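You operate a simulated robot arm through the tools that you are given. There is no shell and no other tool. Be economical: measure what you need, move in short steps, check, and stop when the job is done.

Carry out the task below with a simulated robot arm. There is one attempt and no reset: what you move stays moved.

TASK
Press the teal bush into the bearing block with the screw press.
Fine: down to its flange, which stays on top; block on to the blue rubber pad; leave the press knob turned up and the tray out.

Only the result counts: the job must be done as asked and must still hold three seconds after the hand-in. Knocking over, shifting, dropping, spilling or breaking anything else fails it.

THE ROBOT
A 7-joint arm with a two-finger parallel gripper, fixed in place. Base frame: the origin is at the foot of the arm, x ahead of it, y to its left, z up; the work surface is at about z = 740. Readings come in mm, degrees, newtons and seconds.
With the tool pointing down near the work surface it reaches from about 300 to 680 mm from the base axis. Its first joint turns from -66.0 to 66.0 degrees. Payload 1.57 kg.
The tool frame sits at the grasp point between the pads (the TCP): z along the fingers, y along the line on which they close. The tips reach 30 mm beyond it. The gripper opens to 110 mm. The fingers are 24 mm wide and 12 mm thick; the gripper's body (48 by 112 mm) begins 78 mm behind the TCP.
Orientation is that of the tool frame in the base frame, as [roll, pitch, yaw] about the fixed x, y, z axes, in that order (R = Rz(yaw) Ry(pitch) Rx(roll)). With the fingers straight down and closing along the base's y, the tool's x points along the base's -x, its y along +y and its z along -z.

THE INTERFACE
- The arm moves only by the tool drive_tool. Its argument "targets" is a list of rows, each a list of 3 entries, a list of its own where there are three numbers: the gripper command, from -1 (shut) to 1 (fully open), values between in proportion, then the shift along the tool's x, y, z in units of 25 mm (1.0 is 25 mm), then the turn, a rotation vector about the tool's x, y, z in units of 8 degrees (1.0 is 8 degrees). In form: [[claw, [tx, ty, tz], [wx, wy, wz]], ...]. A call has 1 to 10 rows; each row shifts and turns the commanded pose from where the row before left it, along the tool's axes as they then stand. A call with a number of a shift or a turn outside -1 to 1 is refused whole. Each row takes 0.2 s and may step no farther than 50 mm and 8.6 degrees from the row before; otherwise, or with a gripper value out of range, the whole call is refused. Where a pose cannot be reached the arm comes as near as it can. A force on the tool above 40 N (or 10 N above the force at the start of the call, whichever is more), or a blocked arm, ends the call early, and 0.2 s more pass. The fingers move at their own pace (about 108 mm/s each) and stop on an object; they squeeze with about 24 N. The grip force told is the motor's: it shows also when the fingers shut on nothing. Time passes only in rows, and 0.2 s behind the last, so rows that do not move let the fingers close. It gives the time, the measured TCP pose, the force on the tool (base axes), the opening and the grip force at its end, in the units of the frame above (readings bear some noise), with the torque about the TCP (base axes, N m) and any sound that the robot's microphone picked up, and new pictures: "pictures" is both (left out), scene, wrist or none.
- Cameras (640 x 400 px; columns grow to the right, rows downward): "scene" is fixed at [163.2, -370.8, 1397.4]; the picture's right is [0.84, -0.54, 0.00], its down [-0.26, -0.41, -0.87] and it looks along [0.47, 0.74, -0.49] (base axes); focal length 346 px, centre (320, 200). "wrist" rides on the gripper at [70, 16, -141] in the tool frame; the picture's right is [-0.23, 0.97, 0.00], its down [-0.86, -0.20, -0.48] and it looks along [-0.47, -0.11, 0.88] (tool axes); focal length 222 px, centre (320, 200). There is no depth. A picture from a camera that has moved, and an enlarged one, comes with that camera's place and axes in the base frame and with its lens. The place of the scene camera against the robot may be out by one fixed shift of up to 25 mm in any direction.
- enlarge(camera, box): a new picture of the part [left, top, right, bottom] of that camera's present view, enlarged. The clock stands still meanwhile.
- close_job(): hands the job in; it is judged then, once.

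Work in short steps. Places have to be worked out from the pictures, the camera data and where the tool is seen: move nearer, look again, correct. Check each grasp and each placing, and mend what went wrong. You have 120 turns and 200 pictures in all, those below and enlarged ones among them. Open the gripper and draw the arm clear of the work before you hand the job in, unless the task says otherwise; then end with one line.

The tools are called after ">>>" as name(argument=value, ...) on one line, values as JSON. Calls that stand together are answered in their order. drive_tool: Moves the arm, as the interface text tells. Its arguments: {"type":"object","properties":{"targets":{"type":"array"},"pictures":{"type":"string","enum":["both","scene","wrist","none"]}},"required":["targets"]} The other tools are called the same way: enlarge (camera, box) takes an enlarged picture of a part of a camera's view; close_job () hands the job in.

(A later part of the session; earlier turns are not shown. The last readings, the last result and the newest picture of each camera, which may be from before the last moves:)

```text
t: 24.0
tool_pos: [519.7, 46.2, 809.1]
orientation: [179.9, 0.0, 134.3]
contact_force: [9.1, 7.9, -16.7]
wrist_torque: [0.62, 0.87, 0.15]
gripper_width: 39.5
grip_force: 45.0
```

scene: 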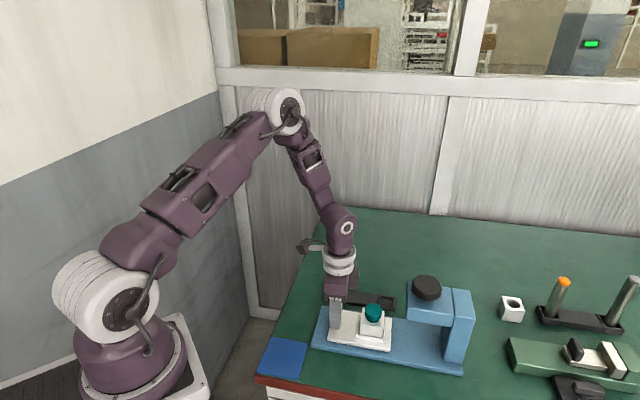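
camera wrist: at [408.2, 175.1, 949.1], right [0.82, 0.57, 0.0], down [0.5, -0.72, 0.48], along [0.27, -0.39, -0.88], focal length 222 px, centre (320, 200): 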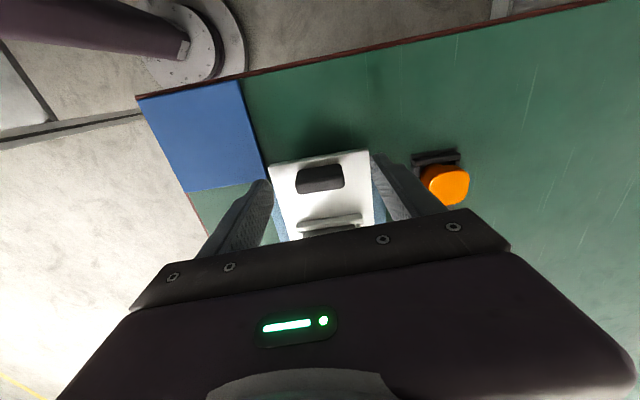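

Forces are modest; the true axis is about -45.2°. Small correction and continue.

>>> drive_tool(targets=[[-1, [-0.3, 0.04, 0.03], [0, 0, 0]], [-1, [-0.4, 0.004, 0], [0, 0, 0]], [-1, [-0.4, 0.004, 0], [0, 0, 0]], [-1, [-0.4, 0.004, 0], [0, 0, 0]], [-1, [0, 0, 0], [0, 0, 0]]], pictures="scene")

>>> enlarge(camera="scene", box=[310, 240, 480, 380])

```text
t: 25.2
tool_pos: [546.1, 20.2, 809.0]
orientation: [179.9, 0.1, 134.3]
contact_force: [6.5, 6.0, 4.3]
wrist_torque: [-0.13, -0.01, 0.43]
gripper_width: 39.6
grip_force: 45.1
```

scene: 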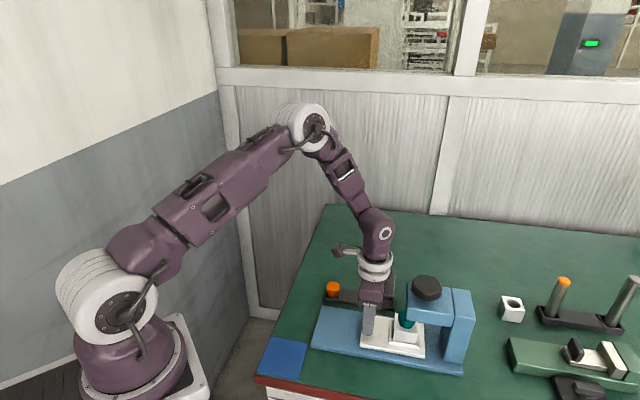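

```text
2.86 times, centred on (395, 310) of scene
camera zoom: at [163.2, -370.6, 1397.4], right [0.84, -0.54, 0.0], down [-0.26, -0.41, -0.87], along [0.47, 0.74, -0.49], focal length 989 px, centre (106, -114)
```

zoom: 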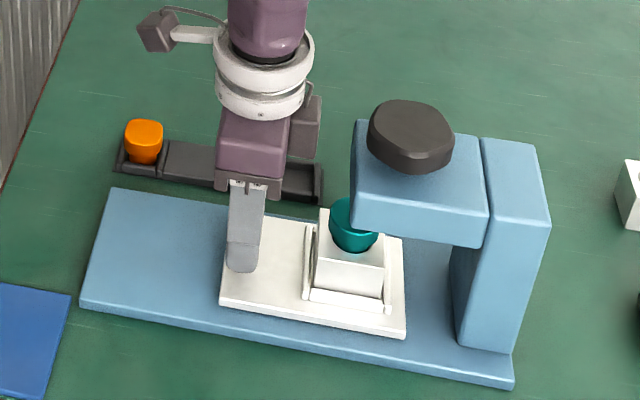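

About 25–40 mm remain. I continue in small steps watching for the end stop.

>>> drive_tool(targets=[[-1, [-0.3, 0.02, 0], [0, 0, 0]], [-1, [-0.3, 0.004, 0], [0, 0, 0]], [-1, [-0.2, 0.004, 0], [0, 0, 0]], [-1, [0, 0, 0], [0, 0, 0]]], pictures="none")

>>> enlarge(camera="scene", box=[310, 240, 480, 380])

```text
t: 26.2
tool_pos: [559.6, 4.5, 809.0]
orientation: [-180.0, 0.1, 134.2]
contact_force: [3.8, 5.2, 6.4]
wrist_torque: [0.73, 0.79, 0.33]
gripper_width: 39.7
grip_force: 44.8
```

```text
2.86 times, centred on (395, 310) of scene
camera zoom: at [163.2, -370.7, 1397.4], right [0.84, -0.54, 0.0], down [-0.26, -0.41, -0.87], along [0.47, 0.74, -0.49], focal length 989 px, centre (106, -114)
```

zoom: 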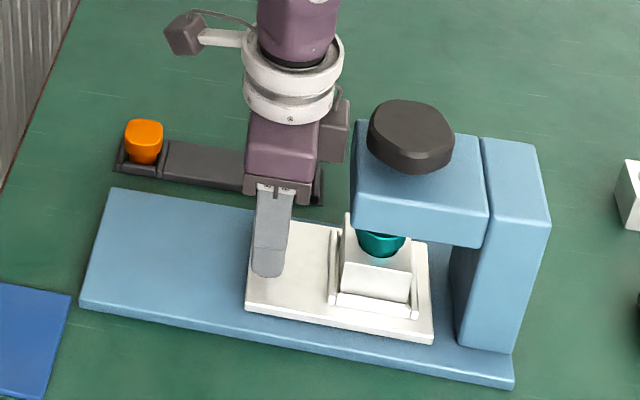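

Roughly 5–10 mm to go by my estimate. I creep forward until a stop shows in the force.

>>> drive_tool(targets=[[-1, [-0.12, 0, 0], [0, 0, 0]], [-1, [-0.12, 0, 0], [0, 0, 0]], [-1, [0, 0, 0], [0, 0, 0]]], pictures="none")

>>> drive_tool(targets=[[-1, [-0.12, 0, 0], [0, 0, 0]], [-1, [0, 0, 0], [0, 0, 0]]], pictures="none")

```text
t: 27.0
tool_pos: [564.9, 1.2, 808.4]
orientation: [179.9, 0.1, 134.3]
contact_force: [3.5, 2.6, 23.6]
wrist_torque: [0.16, 0.44, 0.39]
gripper_width: 39.8
grip_force: 45.1
```

```text
t: 27.6
tool_pos: [564.9, 0.9, 808.3]
orientation: [-179.9, -0.1, 134.4]
contact_force: [-5.2, 9.7, 30.8]
wrist_torque: [0.04, -0.03, 0.55]
gripper_width: 39.9
grip_force: 45.2
```

The tray has hit its end stop (travel about 160 mm, matching the knob axis). I release and rise straight up.

>>> drive_tool(targets=[[-1, [0.08, 0, -0.02], [0, 0, 0]], [0, [0, 0, 0], [0, 0, 0]], [0.3, [0, 0, 0], [0, 0, 0]], [0.3, [0, 0, -0.6], [0, 0, 0]], [0.3, [0.3, 0, -1], [0, 0, 0]], [0.3, [0.3, 0, -1], [0, 0, 0]], [0.3, [0.3, 0, -1], [0, 0, 0]], [0.3, [0, 0, -1], [0, 0, 0]], [0.3, [0, 0, -0.8], [0, 0, 0]], [0.3, [0, 0, 0], [0, 0, 0]]], pictures="both")

>>> enlarge(camera="scene", box=[340, 260, 480, 380])

>>> enlarge(camera="wrist", box=[220, 80, 420, 250])

```text
t: 29.8
tool_pos: [549.1, 19.0, 944.2]
orientation: [179.9, 0.1, 134.3]
contact_force: [-0.3, -0.6, -0.8]
wrist_torque: [-0.01, 0.0, 0.02]
gripper_width: 71.6
grip_force: 0.1
camera wrist: at [510.5, 79.6, 1084.3], right [0.86, 0.52, 0.0], down [0.45, -0.75, 0.48], along [0.25, -0.41, -0.88], focal length 222 px, centre (320, 200)
```

scene: 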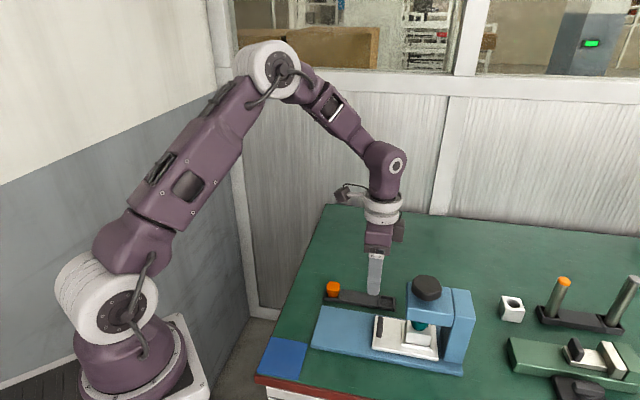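
wrist: 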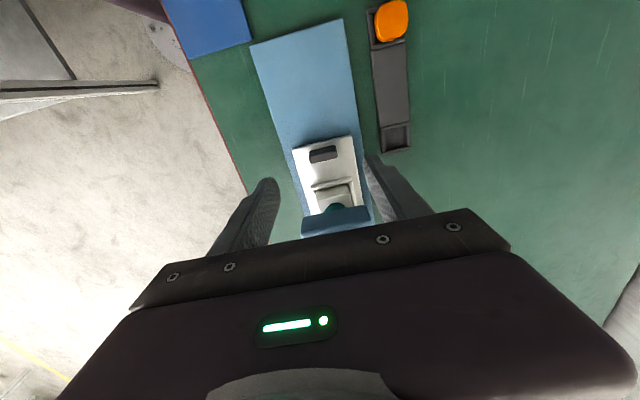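

```text
3.33 times, centred on (410, 320) of scene
camera zoom: at [163.2, -370.8, 1397.4], right [0.84, -0.54, 0.0], down [-0.26, -0.41, -0.87], along [0.47, 0.74, -0.49], focal length 1154 px, centre (20, -200)
```

zoom: 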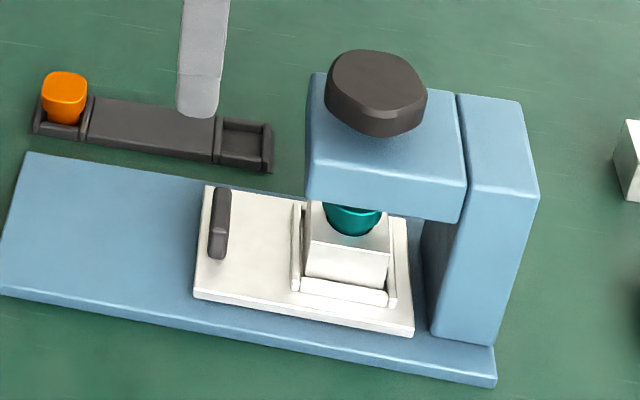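

```text
2.35 times, centred on (320, 165) of wrist
camera zoom: at [510.5, 79.6, 1084.3], right [0.86, 0.52, 0.0], down [0.45, -0.75, 0.48], along [0.25, -0.41, -0.88], focal length 523 px, centre (320, 282)
```

zoom: 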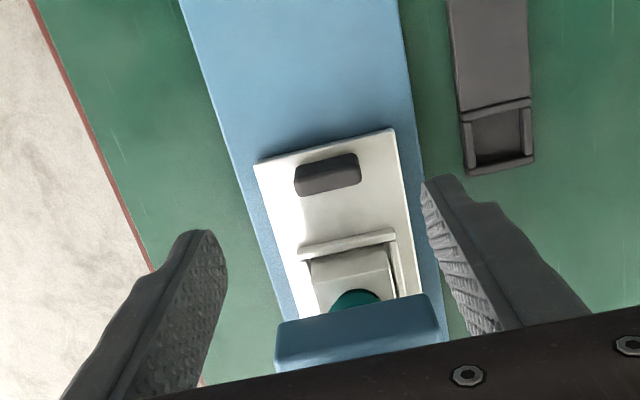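

The tray is fully in. The knob should be near (620, -56); I move above it for a close look.

>>> drive_tool(targets=[[0.6, [0, 0, -1], [0, 0, 0]], [0.6, [0, 0, -1], [0, 0, 0]], [0.6, [-0.85, 0, -0.4], [0, 0, 0]], [0.6, [-0.85, 0, 0], [0, 0, 0]], [0.6, [-0.85, 0, 0], [0, 0, 0]], [0.6, [-0.85, 0, 0], [0, 0, 0]], [0.6, [-0.75, 0, 0], [0, 0, 0]], [0.6, [0, 0, 0], [0, 0, 0]]], pictures="wrist")

>>> enlarge(camera="wrist", box=[240, 80, 400, 220])

>>> enlarge(camera="scene", box=[390, 260, 460, 330])

```text
t: 31.6
tool_pos: [620.3, -58.0, 1003.1]
orientation: [-180.0, 0.0, 134.3]
contact_force: [0.2, 0.0, -0.2]
wrist_torque: [0.0, -0.03, -0.02]
gripper_width: 87.8
grip_force: 0.1
camera wrist: at [582.1, 3.9, 1144.4], right [0.86, 0.52, 0.0], down [0.45, -0.75, 0.48], along [0.25, -0.41, -0.88], focal length 222 px, centre (320, 200)
```

wrist: 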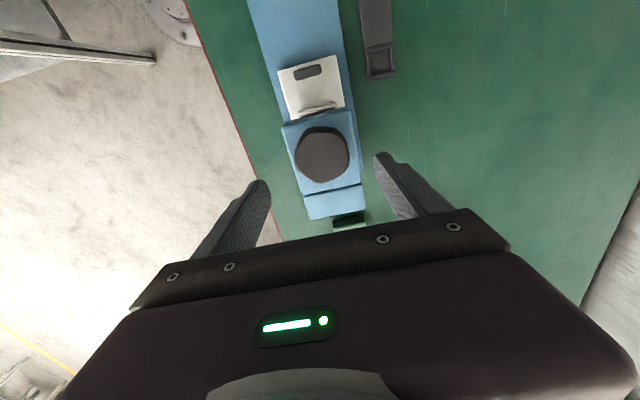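

```text
2.86 times, centred on (320, 150) of wrist
camera zoom: at [582.1, 3.9, 1144.4], right [0.86, 0.52, 0.0], down [0.45, -0.75, 0.48], along [0.25, -0.41, -0.88], focal length 635 px, centre (320, 343)
```

zoom: 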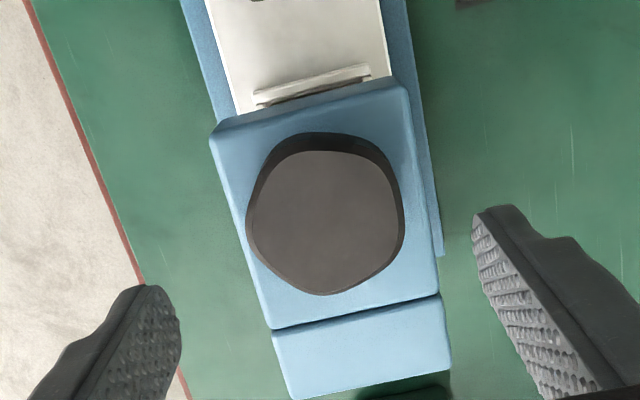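

```text
5.71 times, centred on (425, 295) of scene
camera zoom: at [163.2, -370.8, 1397.4], right [0.84, -0.54, 0.0], down [-0.26, -0.41, -0.87], along [0.47, 0.74, -0.49], focal length 1979 px, centre (-280, -343)
```

zoom: 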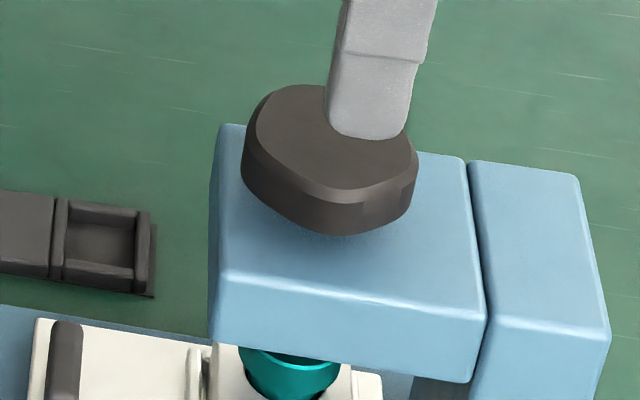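

Knob is a rounded pentagon about 58 mm across; the fingers are nearly aligned with a flat/corner axis. I turn 6° back, shift 3 mm, and descend partly to check.

>>> drive_tool(targets=[[0.6, [-0.12, 0, 0.5], [0, 0, 0]], [0.6, [0, 0, 0.8], [0, 0, -0.8]], [0.6, [0, 0, 0.8], [0, 0, 0]], [0.6, [0, 0, 0.6], [0, 0, 0]], [0.6, [0, 0, 0], [0, 0, 0]]], pictures="wrist")

>>> enlarge(camera="wrist", box=[230, 100, 410, 240])

>>> enlarge(camera="scene", box=[390, 240, 460, 320])

```text
t: 32.8
tool_pos: [621.4, -59.6, 935.8]
orientation: [-180.0, -0.1, 140.7]
contact_force: [0.7, 0.3, -0.4]
wrist_torque: [0.0, -0.02, 0.0]
gripper_width: 88.2
grip_force: 0.0
camera wrist: at [577.1, -3.1, 1076.3], right [0.79, 0.61, 0.0], down [0.54, -0.7, 0.48], along [0.29, -0.38, -0.88], focal length 222 px, centre (320, 200)
```

wrist: 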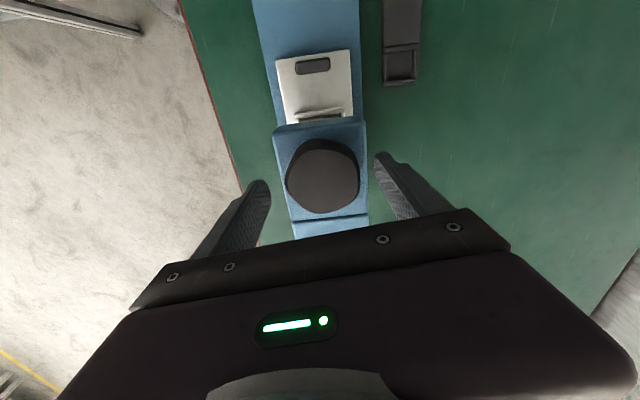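

```text
2.86 times, centred on (320, 170) of wrist
camera zoom: at [577.1, -3.1, 1076.3], right [0.79, 0.61, 0.0], down [0.54, -0.7, 0.48], along [0.29, -0.38, -0.88], focal length 635 px, centre (320, 286)
```

zoom: 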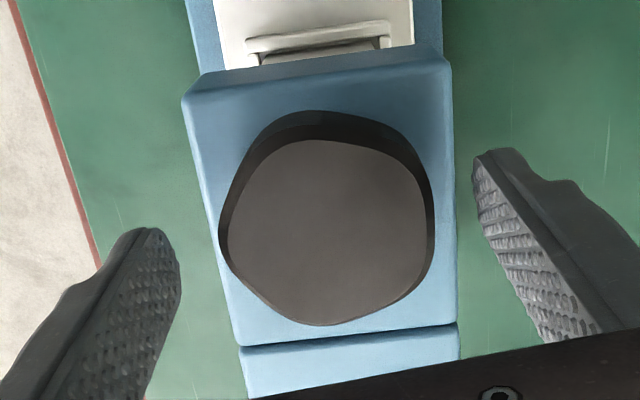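

```text
5.00 times, centred on (425, 280) of scene
camera zoom: at [163.2, -370.8, 1397.4], right [0.84, -0.54, 0.0], down [-0.26, -0.41, -0.87], along [0.47, 0.74, -0.49], focal length 1731 px, centre (-205, -200)
```

zoom: 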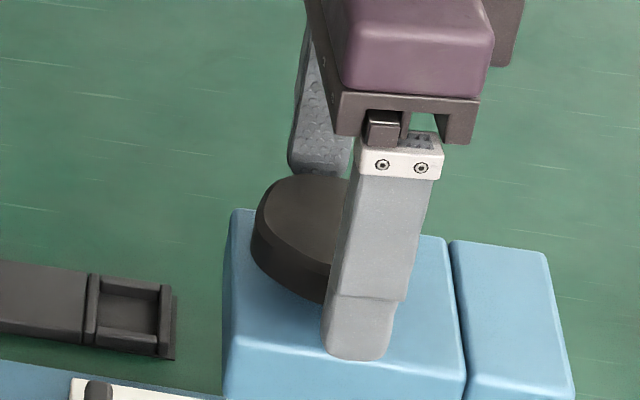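

Centred well. I lower another 15 mm and grip the knob.

>>> drive_tool(targets=[[0.6, [-0.04, 0.04, 0.6], [0, 0, 0]], [0.1, [0, 0, 0], [0, 0, 0]], [-1, [0, 0, 0], [0, 0, 0]], [-1, [0, 0, 0], [0, 0, 0]], [-1, [0, 0, 0], [0, 0, 0]]], pictures="wrist")

>>> enlarge(camera="wrist", box=[230, 100, 410, 240])

>>> enlarge(camera="scene", box=[390, 250, 460, 330])

```text
t: 34.0
tool_pos: [624.9, -58.2, 923.3]
orientation: [179.9, 0.0, 140.6]
contact_force: [6.6, 6.6, -4.5]
wrist_torque: [-0.06, -0.8, -0.04]
gripper_width: 57.1
grip_force: 44.5
camera wrist: at [579.4, -1.5, 1061.9], right [0.79, 0.61, 0.0], down [0.54, -0.7, 0.48], along [0.29, -0.38, -0.88], focal length 222 px, centre (320, 200)
```

wrist: 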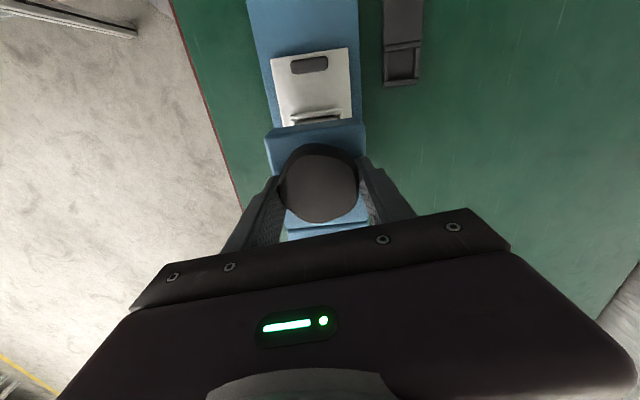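

```text
2.86 times, centred on (320, 170) of wrist
camera zoom: at [579.4, -1.5, 1061.9], right [0.79, 0.61, 0.0], down [0.54, -0.7, 0.48], along [0.29, -0.38, -0.88], focal length 635 px, centre (320, 286)
```

zoom: 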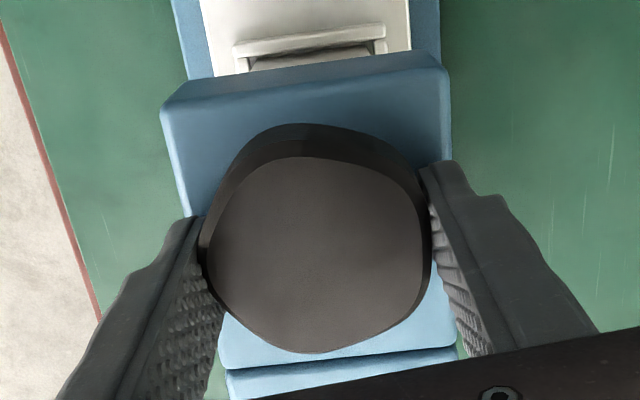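

```text
5.00 times, centred on (425, 290) of scene
camera zoom: at [163.4, -370.6, 1397.4], right [0.84, -0.54, 0.0], down [-0.26, -0.41, -0.87], along [0.47, 0.74, -0.49], focal length 1731 px, centre (-205, -250)
```

zoom: 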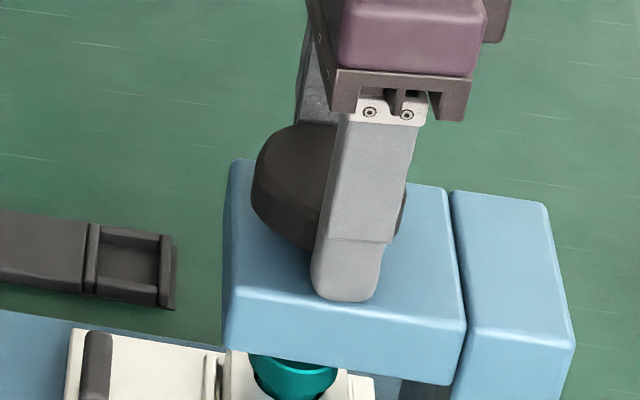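

Knob gripped at 57 mm. I turn it clockwise (seen from above) by 24° and watch torque and position.

>>> drive_tool(targets=[[-1, [0, 0.03, 0], [0, 0, 0.5]], [-1, [0, 0, 0], [0, 0, 0.8]], [-1, [0, 0, 0], [0, 0, 0.8]], [-1, [0, 0, 0], [0, 0, 0.9]], [-1, [0, 0, 0], [0, 0, 0]]], pictures="wrist")

>>> enlarge(camera="scene", box=[390, 250, 460, 340])

```text
t: 35.2
tool_pos: [623.4, -59.7, 921.2]
orientation: [-179.8, 0.0, 116.6]
contact_force: [-20.9, -7.2, 15.5]
wrist_torque: [0.85, 0.62, 0.03]
gripper_width: 57.1
grip_force: 45.0
camera wrist: at [606.2, 10.9, 1061.9], right [0.97, 0.23, 0.0], down [0.21, -0.85, 0.48], along [0.11, -0.47, -0.88], focal length 222 px, centre (320, 200)
```

wrist: 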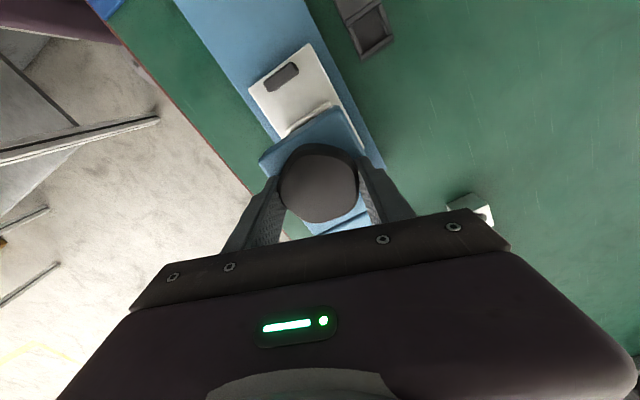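

```text
4.44 times, centred on (425, 295) of scene
camera zoom: at [162.3, -371.0, 1397.4], right [0.84, -0.54, 0.0], down [-0.26, -0.41, -0.87], along [0.47, 0.74, -0.49], focal length 1539 px, centre (-147, -222)
```

zoom: 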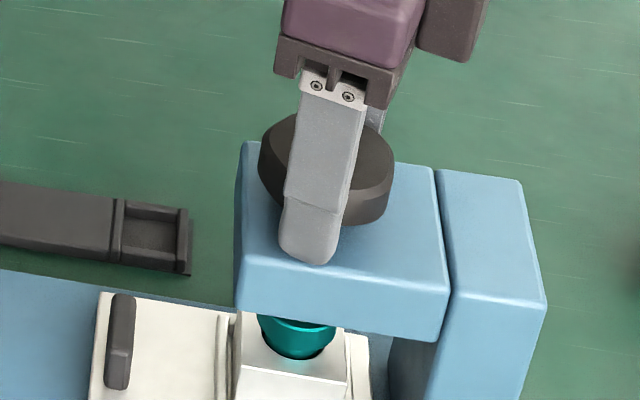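

The knob follows the gripper. I relieve the side force and continue another 40°.

>>> drive_tool(targets=[[-1, [0, -0.08, 0], [0, 0, 1]], [-1, [0, 0, 0], [0, 0, 1]], [-1, [0, 0, 0], [0, 0, 1]], [-1, [0, 0, 0], [0, 0, 1]], [-1, [0, 0, 0], [0, 0, 1]], [-1, [0, 0, 0], [0, 0, 0]]], pictures="wrist")

>>> enlarge(camera="scene", box=[390, 250, 460, 340])

```text
t: 36.6
tool_pos: [620.7, -59.2, 921.8]
orientation: [-179.8, 0.0, 76.6]
contact_force: [-29.6, -8.5, 13.1]
wrist_torque: [-0.49, -0.19, 0.19]
gripper_width: 56.8
grip_force: 44.7
camera wrist: at [652.8, 5.3, 1061.7], right [0.89, -0.45, 0.0], down [-0.39, -0.79, 0.48], along [-0.22, -0.43, -0.88], focal length 222 px, centre (320, 200)
```

wrist: 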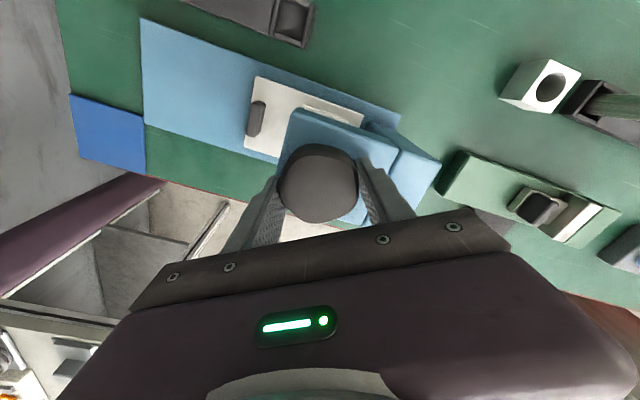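

```text
4.44 times, centred on (425, 295) of scene
camera zoom: at [162.1, -371.0, 1397.4], right [0.84, -0.54, 0.0], down [-0.26, -0.41, -0.87], along [0.47, 0.74, -0.49], focal length 1539 px, centre (-147, -222)
```

zoom: 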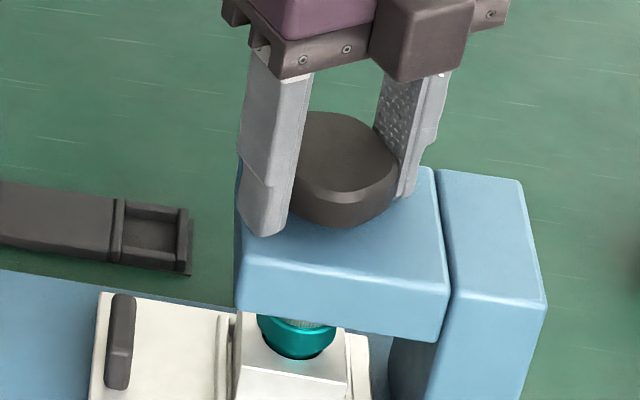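

A steel ram now shows above the bush: clockwise lowers it. I relieve side force, zoom, and continue.

>>> enlarge(camera="scene", box=[395, 310, 435, 350])

>>> drive_tool(targets=[[-1, [-0.05, -0.1, 0], [0, 0, 0]], [-1, [0, 0, 0], [0, 0, 1]], [-1, [0, 0, 0], [0, 0, 1]], [-1, [0, 0, 0], [0, 0, 1]], [-1, [0, 0, 0], [0, 0, 0]]], pictures="none")

>>> enlarge(camera="scene", box=[395, 310, 435, 350])

```text
10.00 times, centred on (415, 330) of scene
camera zoom: at [162.1, -371.0, 1397.4], right [0.84, -0.54, 0.0], down [-0.26, -0.41, -0.87], along [0.47, 0.74, -0.49], focal length 3463 px, centre (-630, -1100)
```

zoom: 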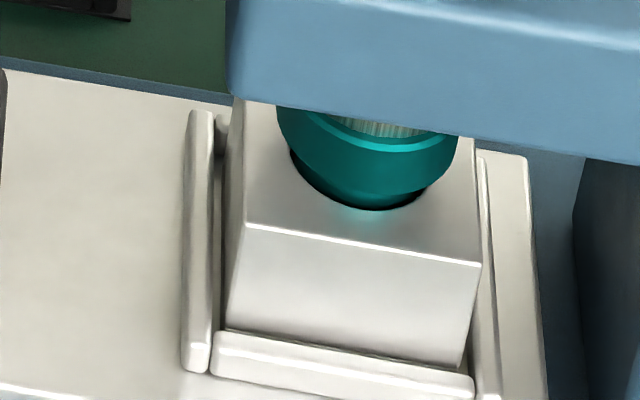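

```text
t: 37.8
tool_pos: [620.3, -58.7, 921.5]
orientation: [-179.9, 0.0, 52.6]
contact_force: [-15.9, 6.7, 10.0]
wrist_torque: [0.33, -0.24, 0.07]
gripper_width: 57.0
grip_force: 45.5
```

```text
10.00 times, centred on (415, 330) of scene
camera zoom: at [162.6, -370.5, 1397.5], right [0.84, -0.54, 0.0], down [-0.26, -0.41, -0.87], along [0.47, 0.74, -0.49], focal length 3463 px, centre (-630, -1100)
```

zoom: 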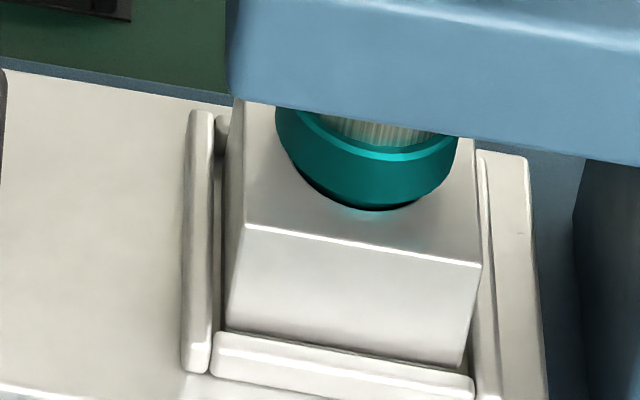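

The bush is being pressed in; about 2 mm of gap remains. I turn further in small steps.

>>> drive_tool(targets=[[-1, [0, -0.04, 0], [0, 0, 1]], [-1, [0, 0, 0], [0, 0, 1]], [-1, [0, 0, 0], [0, 0, 0]]], pictures="none")

>>> enlarge(camera="scene", box=[395, 310, 435, 350])

```text
t: 38.6
tool_pos: [620.0, -58.0, 920.9]
orientation: [179.9, -0.1, 36.6]
contact_force: [-9.0, 12.6, 8.8]
wrist_torque: [0.11, 0.14, 0.07]
gripper_width: 57.3
grip_force: 44.9
```

```text
10.00 times, centred on (415, 330) of scene
camera zoom: at [162.8, -370.4, 1397.5], right [0.84, -0.54, 0.0], down [-0.26, -0.41, -0.87], along [0.47, 0.74, -0.49], focal length 3463 px, centre (-630, -1100)
```

zoom: 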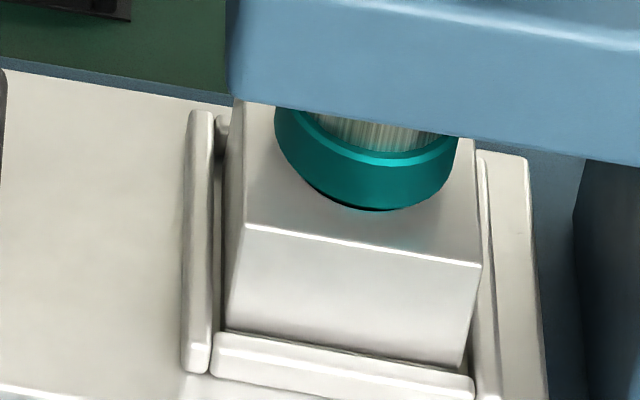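

Still a thin dark gap under the flange. I keep turning in small steps.

>>> drive_tool(targets=[[-1, [0, 0, 0], [0, 0, 1]], [-1, [0, 0, 0], [0, 0, 1]], [-1, [0, 0, 0], [0, 0, 0]]], pictures="none")

>>> enlarge(camera="scene", box=[395, 310, 435, 350])

```text
t: 39.4
tool_pos: [620.0, -57.8, 921.3]
orientation: [-179.9, -0.1, 20.7]
contact_force: [-9.1, 25.5, 8.0]
wrist_torque: [0.49, -1.0, 0.06]
gripper_width: 56.9
grip_force: 44.3
```

```text
10.00 times, centred on (415, 330) of scene
camera zoom: at [162.8, -370.1, 1397.6], right [0.84, -0.54, 0.0], down [-0.26, -0.41, -0.87], along [0.47, 0.74, -0.49], focal length 3463 px, centre (-630, -1100)
```

zoom: 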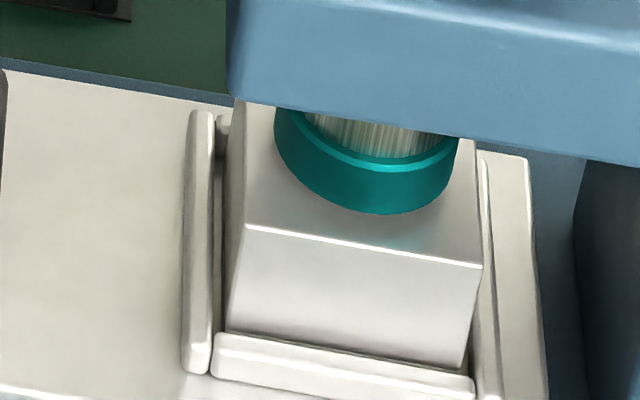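

Flange almost on the block. I relieve the side force and turn a little more.

>>> drive_tool(targets=[[-1, [0, -0.08, 0], [0, 0, 0]], [-1, [0, 0, 0], [0, 0, 1]], [-1, [0, 0, 0], [0, 0, 0]]], pictures="none")

>>> enlarge(camera="scene", box=[395, 310, 435, 350])

>>> drive_tool(targets=[[-1, [0, 0, 0], [0, 0, 1]], [-1, [0, 0, 0], [0, 0, 0]]], pictures="none")

>>> enlarge(camera="scene", box=[395, 310, 435, 350])

```text
t: 40.2
tool_pos: [619.5, -55.7, 922.3]
orientation: [180.0, 0.0, 12.6]
contact_force: [-1.2, 17.9, -6.3]
wrist_torque: [-0.09, -1.17, 0.09]
gripper_width: 56.7
grip_force: 45.1
```

```text
10.00 times, centred on (415, 330) of scene
camera zoom: at [163.3, -370.3, 1397.5], right [0.84, -0.54, 0.0], down [-0.26, -0.41, -0.87], along [0.47, 0.74, -0.49], focal length 3463 px, centre (-630, -1100)
```

zoom: 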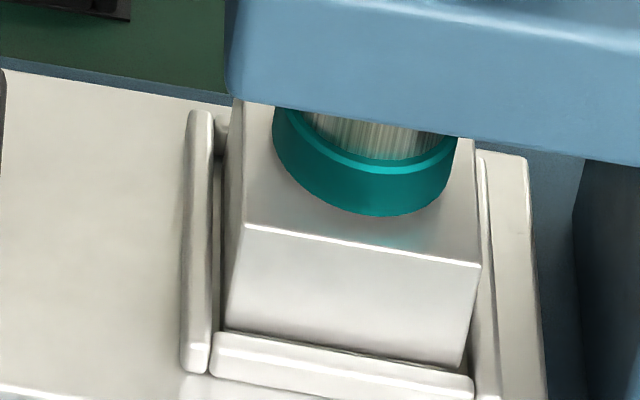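

```text
t: 40.8
tool_pos: [620.9, -57.2, 920.9]
orientation: [179.9, 0.0, 4.7]
contact_force: [7.1, 22.1, -7.4]
wrist_torque: [-0.87, -0.03, 0.13]
gripper_width: 56.8
grip_force: 44.8
```

```text
10.00 times, centred on (415, 330) of scene
camera zoom: at [163.5, -370.2, 1397.5], right [0.84, -0.54, 0.0], down [-0.26, -0.41, -0.87], along [0.47, 0.74, -0.49], focal length 3463 px, centre (-630, -1100)
```

zoom: 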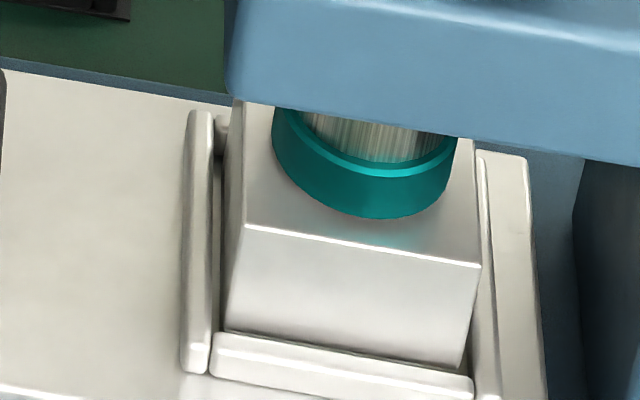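

Still descending slightly, no torque rise. I continue one step at a time.

>>> drive_tool(targets=[[-1, [0, -0.04, 0], [0, 0, 1]], [-1, [0, 0, 0], [0, 0, 0]]], pictures="none")

>>> enlarge(camera="scene", box=[395, 310, 435, 350])

>>> drive_tool(targets=[[-1, [0, 0, 0], [0, 0, 1]], [-1, [0, 0, 0], [0, 0, 0]]], pictures="wrist")

>>> enlarge(camera="scene", box=[395, 310, 435, 350])

```text
t: 41.4
tool_pos: [619.7, -56.5, 921.3]
orientation: [-180.0, 0.0, -3.5]
contact_force: [11.2, 17.2, -11.1]
wrist_torque: [0.48, 0.16, 0.05]
gripper_width: 56.7
grip_force: 45.3
```

```text
10.00 times, centred on (415, 330) of scene
camera zoom: at [163.7, -370.4, 1397.4], right [0.84, -0.54, 0.0], down [-0.26, -0.41, -0.87], along [0.47, 0.74, -0.49], focal length 3463 px, centre (-630, -1100)
```

zoom: 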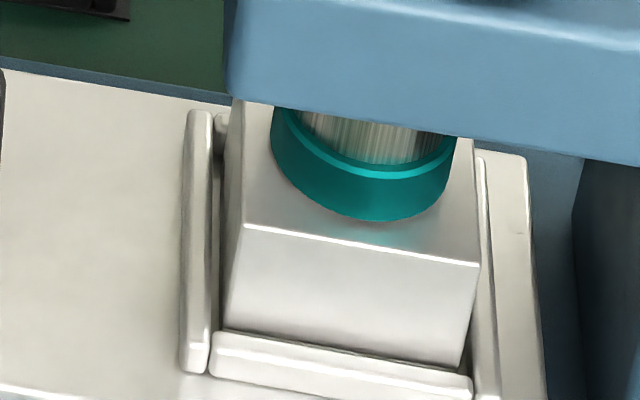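

```text
t: 42.0
tool_pos: [619.3, -56.4, 920.3]
orientation: [180.0, 0.1, -11.3]
contact_force: [12.8, 18.1, -9.2]
wrist_torque: [-0.39, 0.19, 0.07]
gripper_width: 56.5
grip_force: 45.0
camera wrist: at [683.6, -85.4, 1061.8], right [-0.41, -0.91, 0.0], down [-0.8, 0.36, 0.48], along [-0.43, 0.2, -0.88], focal length 222 px, centre (320, 200)
```

wrist: 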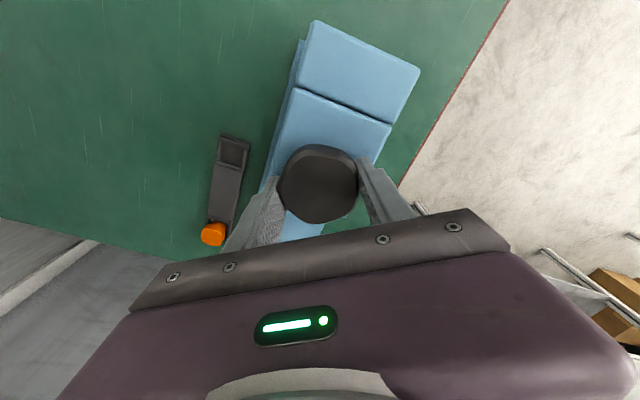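

```text
10.00 times, centred on (415, 330) of scene
camera zoom: at [163.7, -370.3, 1397.4], right [0.84, -0.54, 0.0], down [-0.26, -0.41, -0.87], along [0.47, 0.74, -0.49], focal length 3463 px, centre (-630, -1100)
```

zoom: 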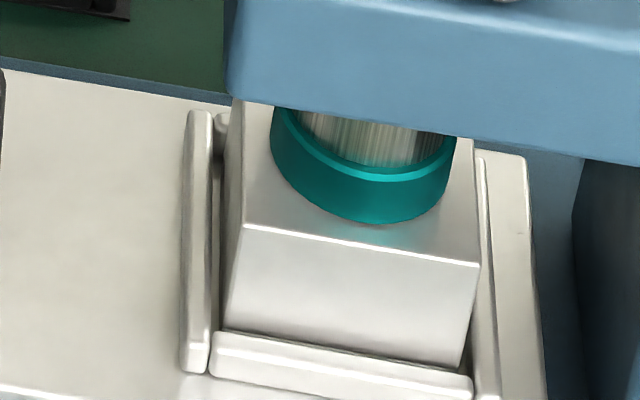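

Still sinking about 0.6 mm per 8°; geometry suggests around 1.5 mm remain. I continue.

>>> drive_tool(targets=[[-1, [0, -0.03, 0], [0, 0, 1]], [-1, [0, 0, 0], [0, 0, 0]]], pictures="none")

>>> drive_tool(targets=[[-1, [0, 0, 0], [0, 0, 1]], [-1, [0, 0, 0], [0, 0, 0]]], pictures="none")

>>> enlarge(camera="scene", box=[395, 310, 435, 350])

```text
t: 42.6
tool_pos: [619.1, -55.7, 921.1]
orientation: [-179.9, 0.0, -19.4]
contact_force: [13.8, 4.3, -0.1]
wrist_torque: [1.48, -0.08, 0.07]
gripper_width: 57.1
grip_force: 45.1
```

```text
t: 43.0
tool_pos: [618.9, -55.0, 920.9]
orientation: [-179.8, 0.0, -24.7]
contact_force: [2.5, 2.6, -0.2]
wrist_torque: [-1.42, 0.85, 0.17]
gripper_width: 56.5
grip_force: 44.5
out of reach, approached as far as the arm can: row 1
stopped in row 1: the force on the tool passed its limit at 50 N (the readings are from after the stop); the commanded pose is now the measured one
```

```text
10.00 times, centred on (415, 330) of scene
camera zoom: at [163.2, -370.7, 1397.4], right [0.84, -0.54, 0.0], down [-0.26, -0.41, -0.87], along [0.47, 0.74, -0.49], focal length 3463 px, centre (-630, -1100)
```

zoom: 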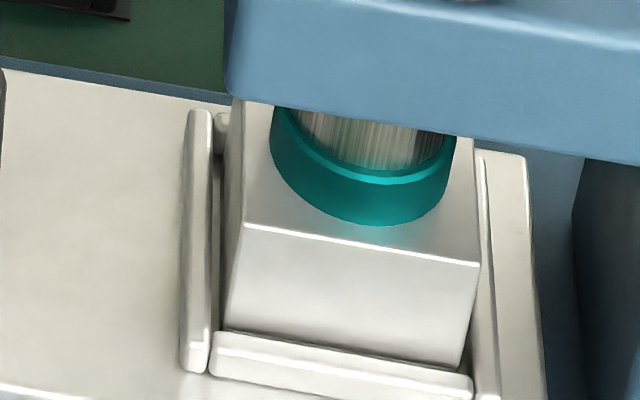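

The wrist joint limit is reached at yaw -25°; the flange is about 1 mm from seated. I release, turn the open gripper back 144° (two knob facets), and regrip.

>>> drive_tool(targets=[[0, [0, 0, 0], [0, 0, 0]], [0.7, [0, 0, 0], [0, 0, 0]], [0.7, [0, 0, 0], [0, 0, 0]], [0.7, [0, 0, 0], [0, 0, -1]], [0.7, [0, 0, 0], [0, 0, -1]], [0.7, [0, 0, 0], [0, 0, -1]], [0.7, [0, 0, 0], [0, 0, -1]], [0.7, [0, 0, 0], [0, 0, -1]], [0.7, [0, 0, 0], [0, 0, -1]], [0.7, [0, 0, 0], [0, 0, -1]]], pictures="none")

>>> drive_tool(targets=[[0.7, [0, 0, 0], [0, 0, -1]], [0.7, [0, 0, 0], [0, 0, -1]], [0.7, [0, 0, 0], [0, 0, -1]], [0.7, [0, 0, 0], [0, 0, -1]], [0.7, [0, 0, 0], [0, 0, -1]], [0.7, [0, 0, 0], [0, 0, -1]], [0.7, [0, 0, 0], [0, 0, -1]], [0.7, [0, 0, 0], [0, 0, -1]], [0.7, [0, 0, 0], [0, 0, -1]], [0.7, [0, 0, 0], [0, 0, -1]]], pictures="wrist")

>>> enlarge(camera="wrist", box=[230, 100, 410, 240])

```text
t: 45.2
tool_pos: [619.4, -56.3, 921.8]
orientation: [-179.9, -0.3, 31.4]
contact_force: [-0.4, -0.2, -0.3]
wrist_torque: [-0.01, 0.0, 0.03]
gripper_width: 93.5
grip_force: 0.0
```

```text
t: 47.4
tool_pos: [620.2, -56.6, 921.6]
orientation: [179.8, -0.1, 111.4]
contact_force: [0.0, 0.9, 0.4]
wrist_torque: [0.02, 0.01, -0.01]
gripper_width: 93.3
grip_force: 0.1
camera wrist: at [607.5, 14.2, 1062.9], right [0.99, 0.14, 0.0], down [0.12, -0.87, 0.48], along [0.07, -0.47, -0.88], focal length 222 px, centre (320, 200)
```

wrist: 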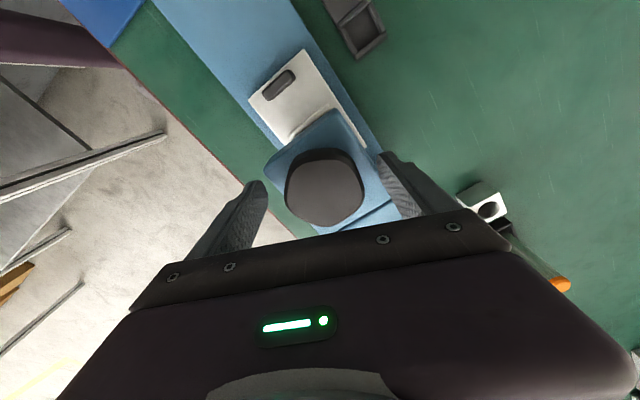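

```text
2.86 times, centred on (320, 170) of wrist
camera zoom: at [607.5, 14.2, 1062.9], right [0.99, 0.14, 0.0], down [0.12, -0.87, 0.48], along [0.07, -0.47, -0.88], focal length 635 px, centre (320, 286)
```

zoom: 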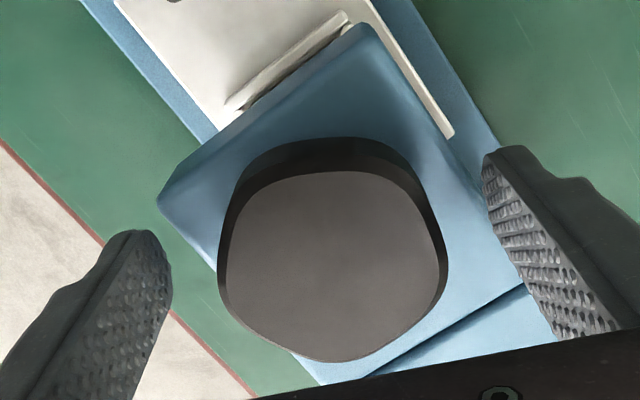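

The knob axis sits about 3 mm ahead of the TCP. I turn back 8° more, shift, and regrip.

>>> drive_tool(targets=[[0.7, [-0.1, 0, 0], [0, 0, -1]], [0, [0, 0, 0], [0, 0, 0]], [-1, [0, 0, 0], [0, 0, 0]], [-1, [0, 0, 0], [0, 0, 0]]], pictures="none")

>>> drive_tool(targets=[[-1, [0.017, 0, 0], [0, 0, 1]], [-1, [0.017, 0, 0], [0, 0, 1]], [-1, [0, 0, 0], [0, 0, 0]]], pictures="none")

>>> enlarge(camera="scene", box=[395, 310, 435, 350])

```text
t: 48.4
tool_pos: [622.5, -56.7, 922.2]
orientation: [179.6, -0.2, 119.3]
contact_force: [17.9, 9.8, -4.8]
wrist_torque: [-0.25, -0.11, 0.03]
gripper_width: 57.0
grip_force: 45.3
```

```text
t: 49.2
tool_pos: [621.5, -55.8, 921.9]
orientation: [179.5, -0.1, 103.1]
contact_force: [27.9, 10.0, 0.1]
wrist_torque: [-0.41, 0.57, 0.35]
gripper_width: 57.1
grip_force: 44.9
```

```text
10.00 times, centred on (415, 330) of scene
camera zoom: at [163.9, -370.5, 1397.3], right [0.84, -0.54, 0.0], down [-0.26, -0.41, -0.87], along [0.47, 0.74, -0.49], focal length 3463 px, centre (-630, -1100)
```

zoom: 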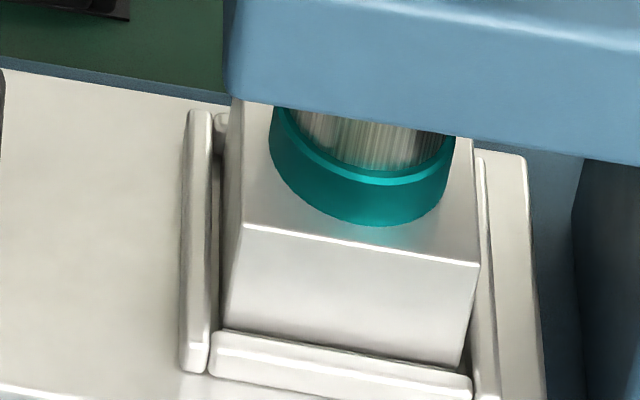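

Barely any further descent and torque rose to 0.35 N·m — probably seated. I relieve the side force and try one more step to confirm.

>>> drive_tool(targets=[[-1, [0, 0.09, 0], [0, 0, 0]], [-1, [0.017, 0, 0], [0, 0, 0.8]], [-1, [0, 0, 0], [0, 0, 0]]], pictures="wrist")

>>> enlarge(camera="scene", box=[401, 316, 427, 340])

>>> enlarge(camera="wrist", box=[230, 100, 410, 240])

```text
t: 50.0
tool_pos: [622.4, -57.1, 923.2]
orientation: [179.8, 0.0, 96.8]
contact_force: [11.3, 4.7, 6.6]
wrist_torque: [-0.5, 0.17, 0.53]
gripper_width: 56.8
grip_force: 44.9
camera wrist: at [628.7, 14.4, 1062.6], right [0.99, -0.11, 0.0], down [-0.1, -0.87, 0.48], along [-0.05, -0.47, -0.88], focal length 222 px, centre (320, 200)
```

wrist: 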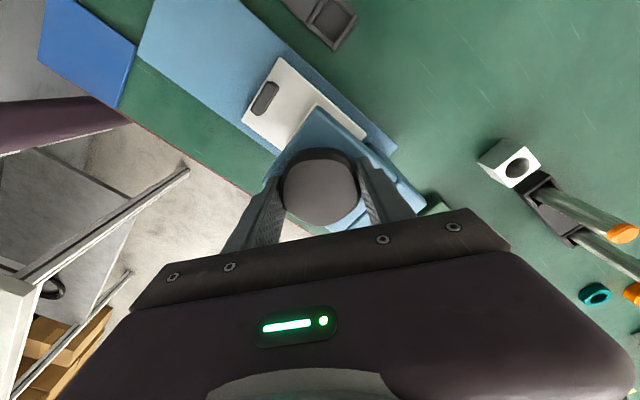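

```text
16.00 times, centred on (414, 328) of scene
camera zoom: at [163.3, -370.6, 1397.4], right [0.84, -0.54, 0.0], down [-0.26, -0.41, -0.87], along [0.47, 0.74, -0.49], focal length 5540 px, centre (-1184, -1848)
```

zoom: 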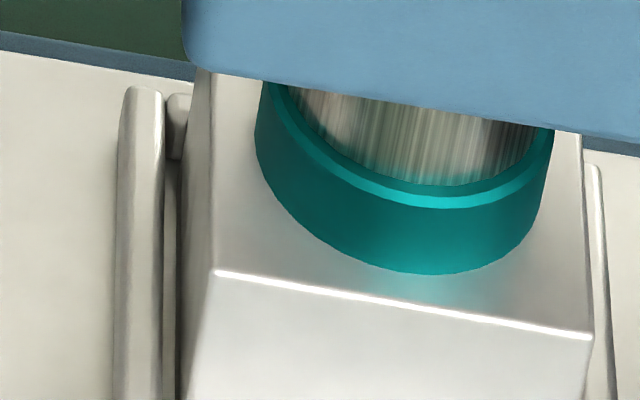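

```text
2.86 times, centred on (320, 170) of wrist
camera zoom: at [628.7, 14.4, 1062.6], right [0.99, -0.11, 0.0], down [-0.1, -0.87, 0.48], along [-0.05, -0.47, -0.88], focal length 635 px, centre (320, 286)
```

zoom: 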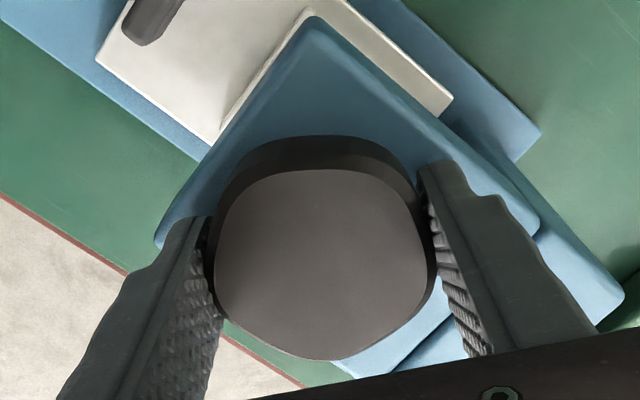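

Torque climbed to 0.53 N·m with no motion and the flange sits flush on the block: fully pressed. Now I turn the knob back up (counter-clockwise).

>>> drive_tool(targets=[[-1, [-0.017, 0.03, 0], [0, 0, -1]], [-1, [-0.017, 0, 0], [0, 0, -1]], [-1, [-0.017, 0, 0], [0, 0, -1]], [-1, [-0.017, 0, 0], [0, 0, -1]], [-1, [-0.017, 0, 0], [0, 0, -1]], [-1, [0, 0, 0], [0, 0, 0]]], pictures="none")

>>> enlarge(camera="scene", box=[395, 310, 435, 350])

```text
t: 51.4
tool_pos: [623.1, -57.0, 922.3]
orientation: [179.8, -0.1, 137.0]
contact_force: [-14.0, 19.4, 19.1]
wrist_torque: [-0.59, 1.3, 0.02]
gripper_width: 56.6
grip_force: 45.2
```

```text
10.00 times, centred on (415, 330) of scene
camera zoom: at [162.4, -370.2, 1397.6], right [0.84, -0.54, 0.0], down [-0.26, -0.41, -0.87], along [0.47, 0.74, -0.49], focal length 3463 px, centre (-630, -1100)
```

zoom: 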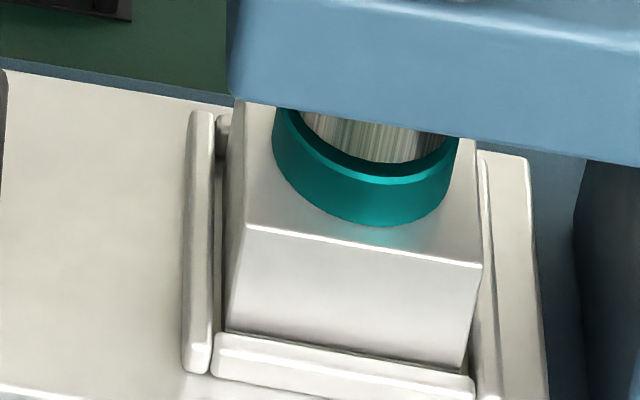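

The ram is lifting and the bush stays down. I continue turning up with force relief.

>>> drive_tool(targets=[[-1, [0.05, 0.01, -0.03], [0, 0, -1]], [-1, [-0.017, 0, 0], [0, 0, -1]], [-1, [-0.017, 0, 0], [0, 0, -1]], [-1, [-0.017, 0, 0], [0, 0, -1]], [-1, [-0.017, 0, 0], [0, 0, -1]], [-1, [-0.017, 0, 0], [0, 0, -1]], [-1, [0, 0, 0], [0, 0, 0]]], pictures="none")

>>> drive_tool(targets=[[-1, [-0.017, 0, 0], [0, 0, -1]], [-1, [-0.017, 0, 0], [0, 0, -1]], [-1, [-0.017, 0, 0], [0, 0, -1]], [-1, [-0.017, 0, 0], [0, 0, -1]], [-1, [0, 0, 0], [0, 0, 0]]], pictures="both")

>>> enlarge(camera="scene", box=[395, 310, 435, 350])

```text
t: 53.0
tool_pos: [623.1, -56.1, 921.9]
orientation: [179.7, -0.2, -175.0]
contact_force: [-30.7, 23.1, -9.6]
wrist_torque: [-0.2, -0.41, 0.01]
gripper_width: 56.8
grip_force: 44.9
```

```text
t: 54.2
tool_pos: [622.5, -56.8, 921.8]
orientation: [179.6, 0.0, -143.1]
contact_force: [-36.1, 22.8, -12.4]
wrist_torque: [-0.38, 0.11, -0.03]
gripper_width: 56.8
grip_force: 45.0
camera wrist: at [557.1, -85.4, 1062.9], right [-0.4, 0.92, 0.01], down [0.81, 0.35, 0.47], along [0.43, 0.2, -0.88], focal length 222 px, centre (320, 200)
```

scene: 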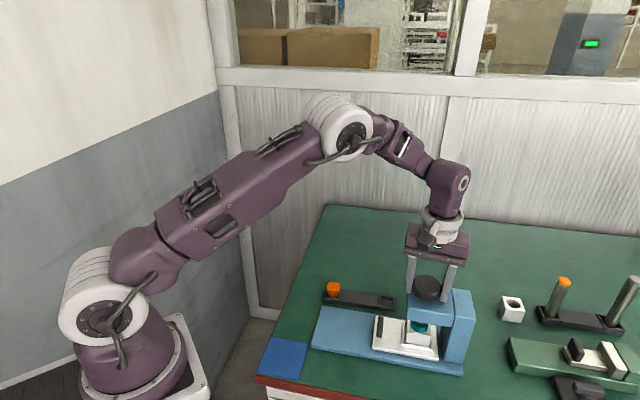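
wrist: 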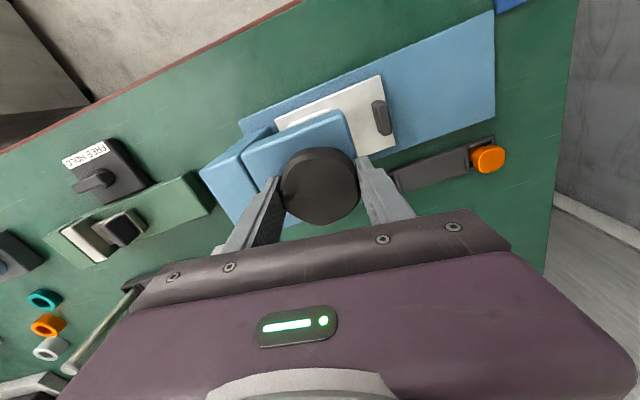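

```text
10.00 times, centred on (415, 330) of scene
camera zoom: at [162.5, -370.2, 1397.6], right [0.84, -0.54, 0.0], down [-0.26, -0.41, -0.87], along [0.47, 0.74, -0.49], focal length 3463 px, centre (-630, -1100)
```

zoom: 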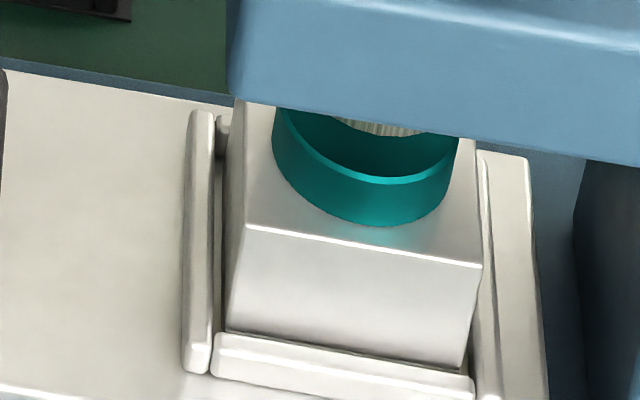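

The ram is well clear of the bush. I relieve forces and continue back to the original turn amount (or top stop).

>>> drive_tool(targets=[[-1, [0.04, 0.11, 0.03], [0, 0, 0]], [-1, [-0.017, 0, 0], [0, 0, -1]], [-1, [-0.017, 0, 0], [0, 0, -1]], [-1, [-0.017, 0, 0], [0, 0, -1]], [-1, [-0.017, 0, 0], [0, 0, -1]], [-1, [0, 0, 0], [0, 0, 0]]], pictures="none")

>>> drive_tool(targets=[[-1, [-0.017, 0, 0], [0, 0, -1]], [-1, [-0.017, 0, 0], [0, 0, -1]], [-1, [0, 0, 0], [0, 0, 0]]], pictures="none")

>>> enlarge(camera="scene", box=[395, 310, 435, 350])

```text
t: 55.6
tool_pos: [623.2, -55.4, 922.4]
orientation: [179.8, 0.0, -111.1]
contact_force: [-35.6, -7.3, -3.1]
wrist_torque: [-0.02, -0.6, 0.01]
gripper_width: 56.9
grip_force: 44.9
```

```text
t: 56.4
tool_pos: [622.5, -55.6, 922.6]
orientation: [179.7, -0.1, -95.1]
contact_force: [-40.1, -20.8, 1.6]
wrist_torque: [-0.56, -0.5, -0.05]
gripper_width: 56.9
grip_force: 44.7
```

```text
10.00 times, centred on (415, 330) of scene
camera zoom: at [162.1, -371.3, 1397.3], right [0.84, -0.54, 0.0], down [-0.26, -0.41, -0.87], along [0.47, 0.74, -0.49], focal length 3463 px, centre (-630, -1100)
```

zoom: 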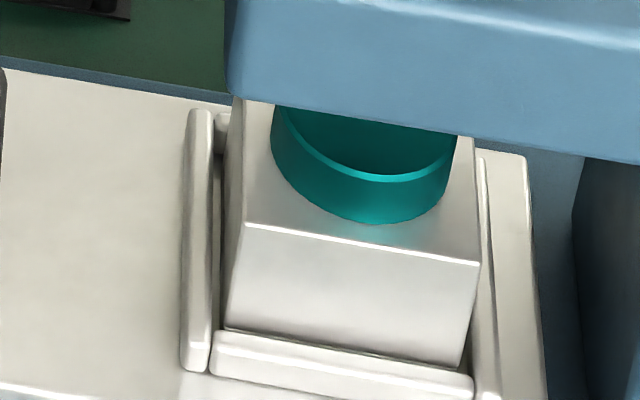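

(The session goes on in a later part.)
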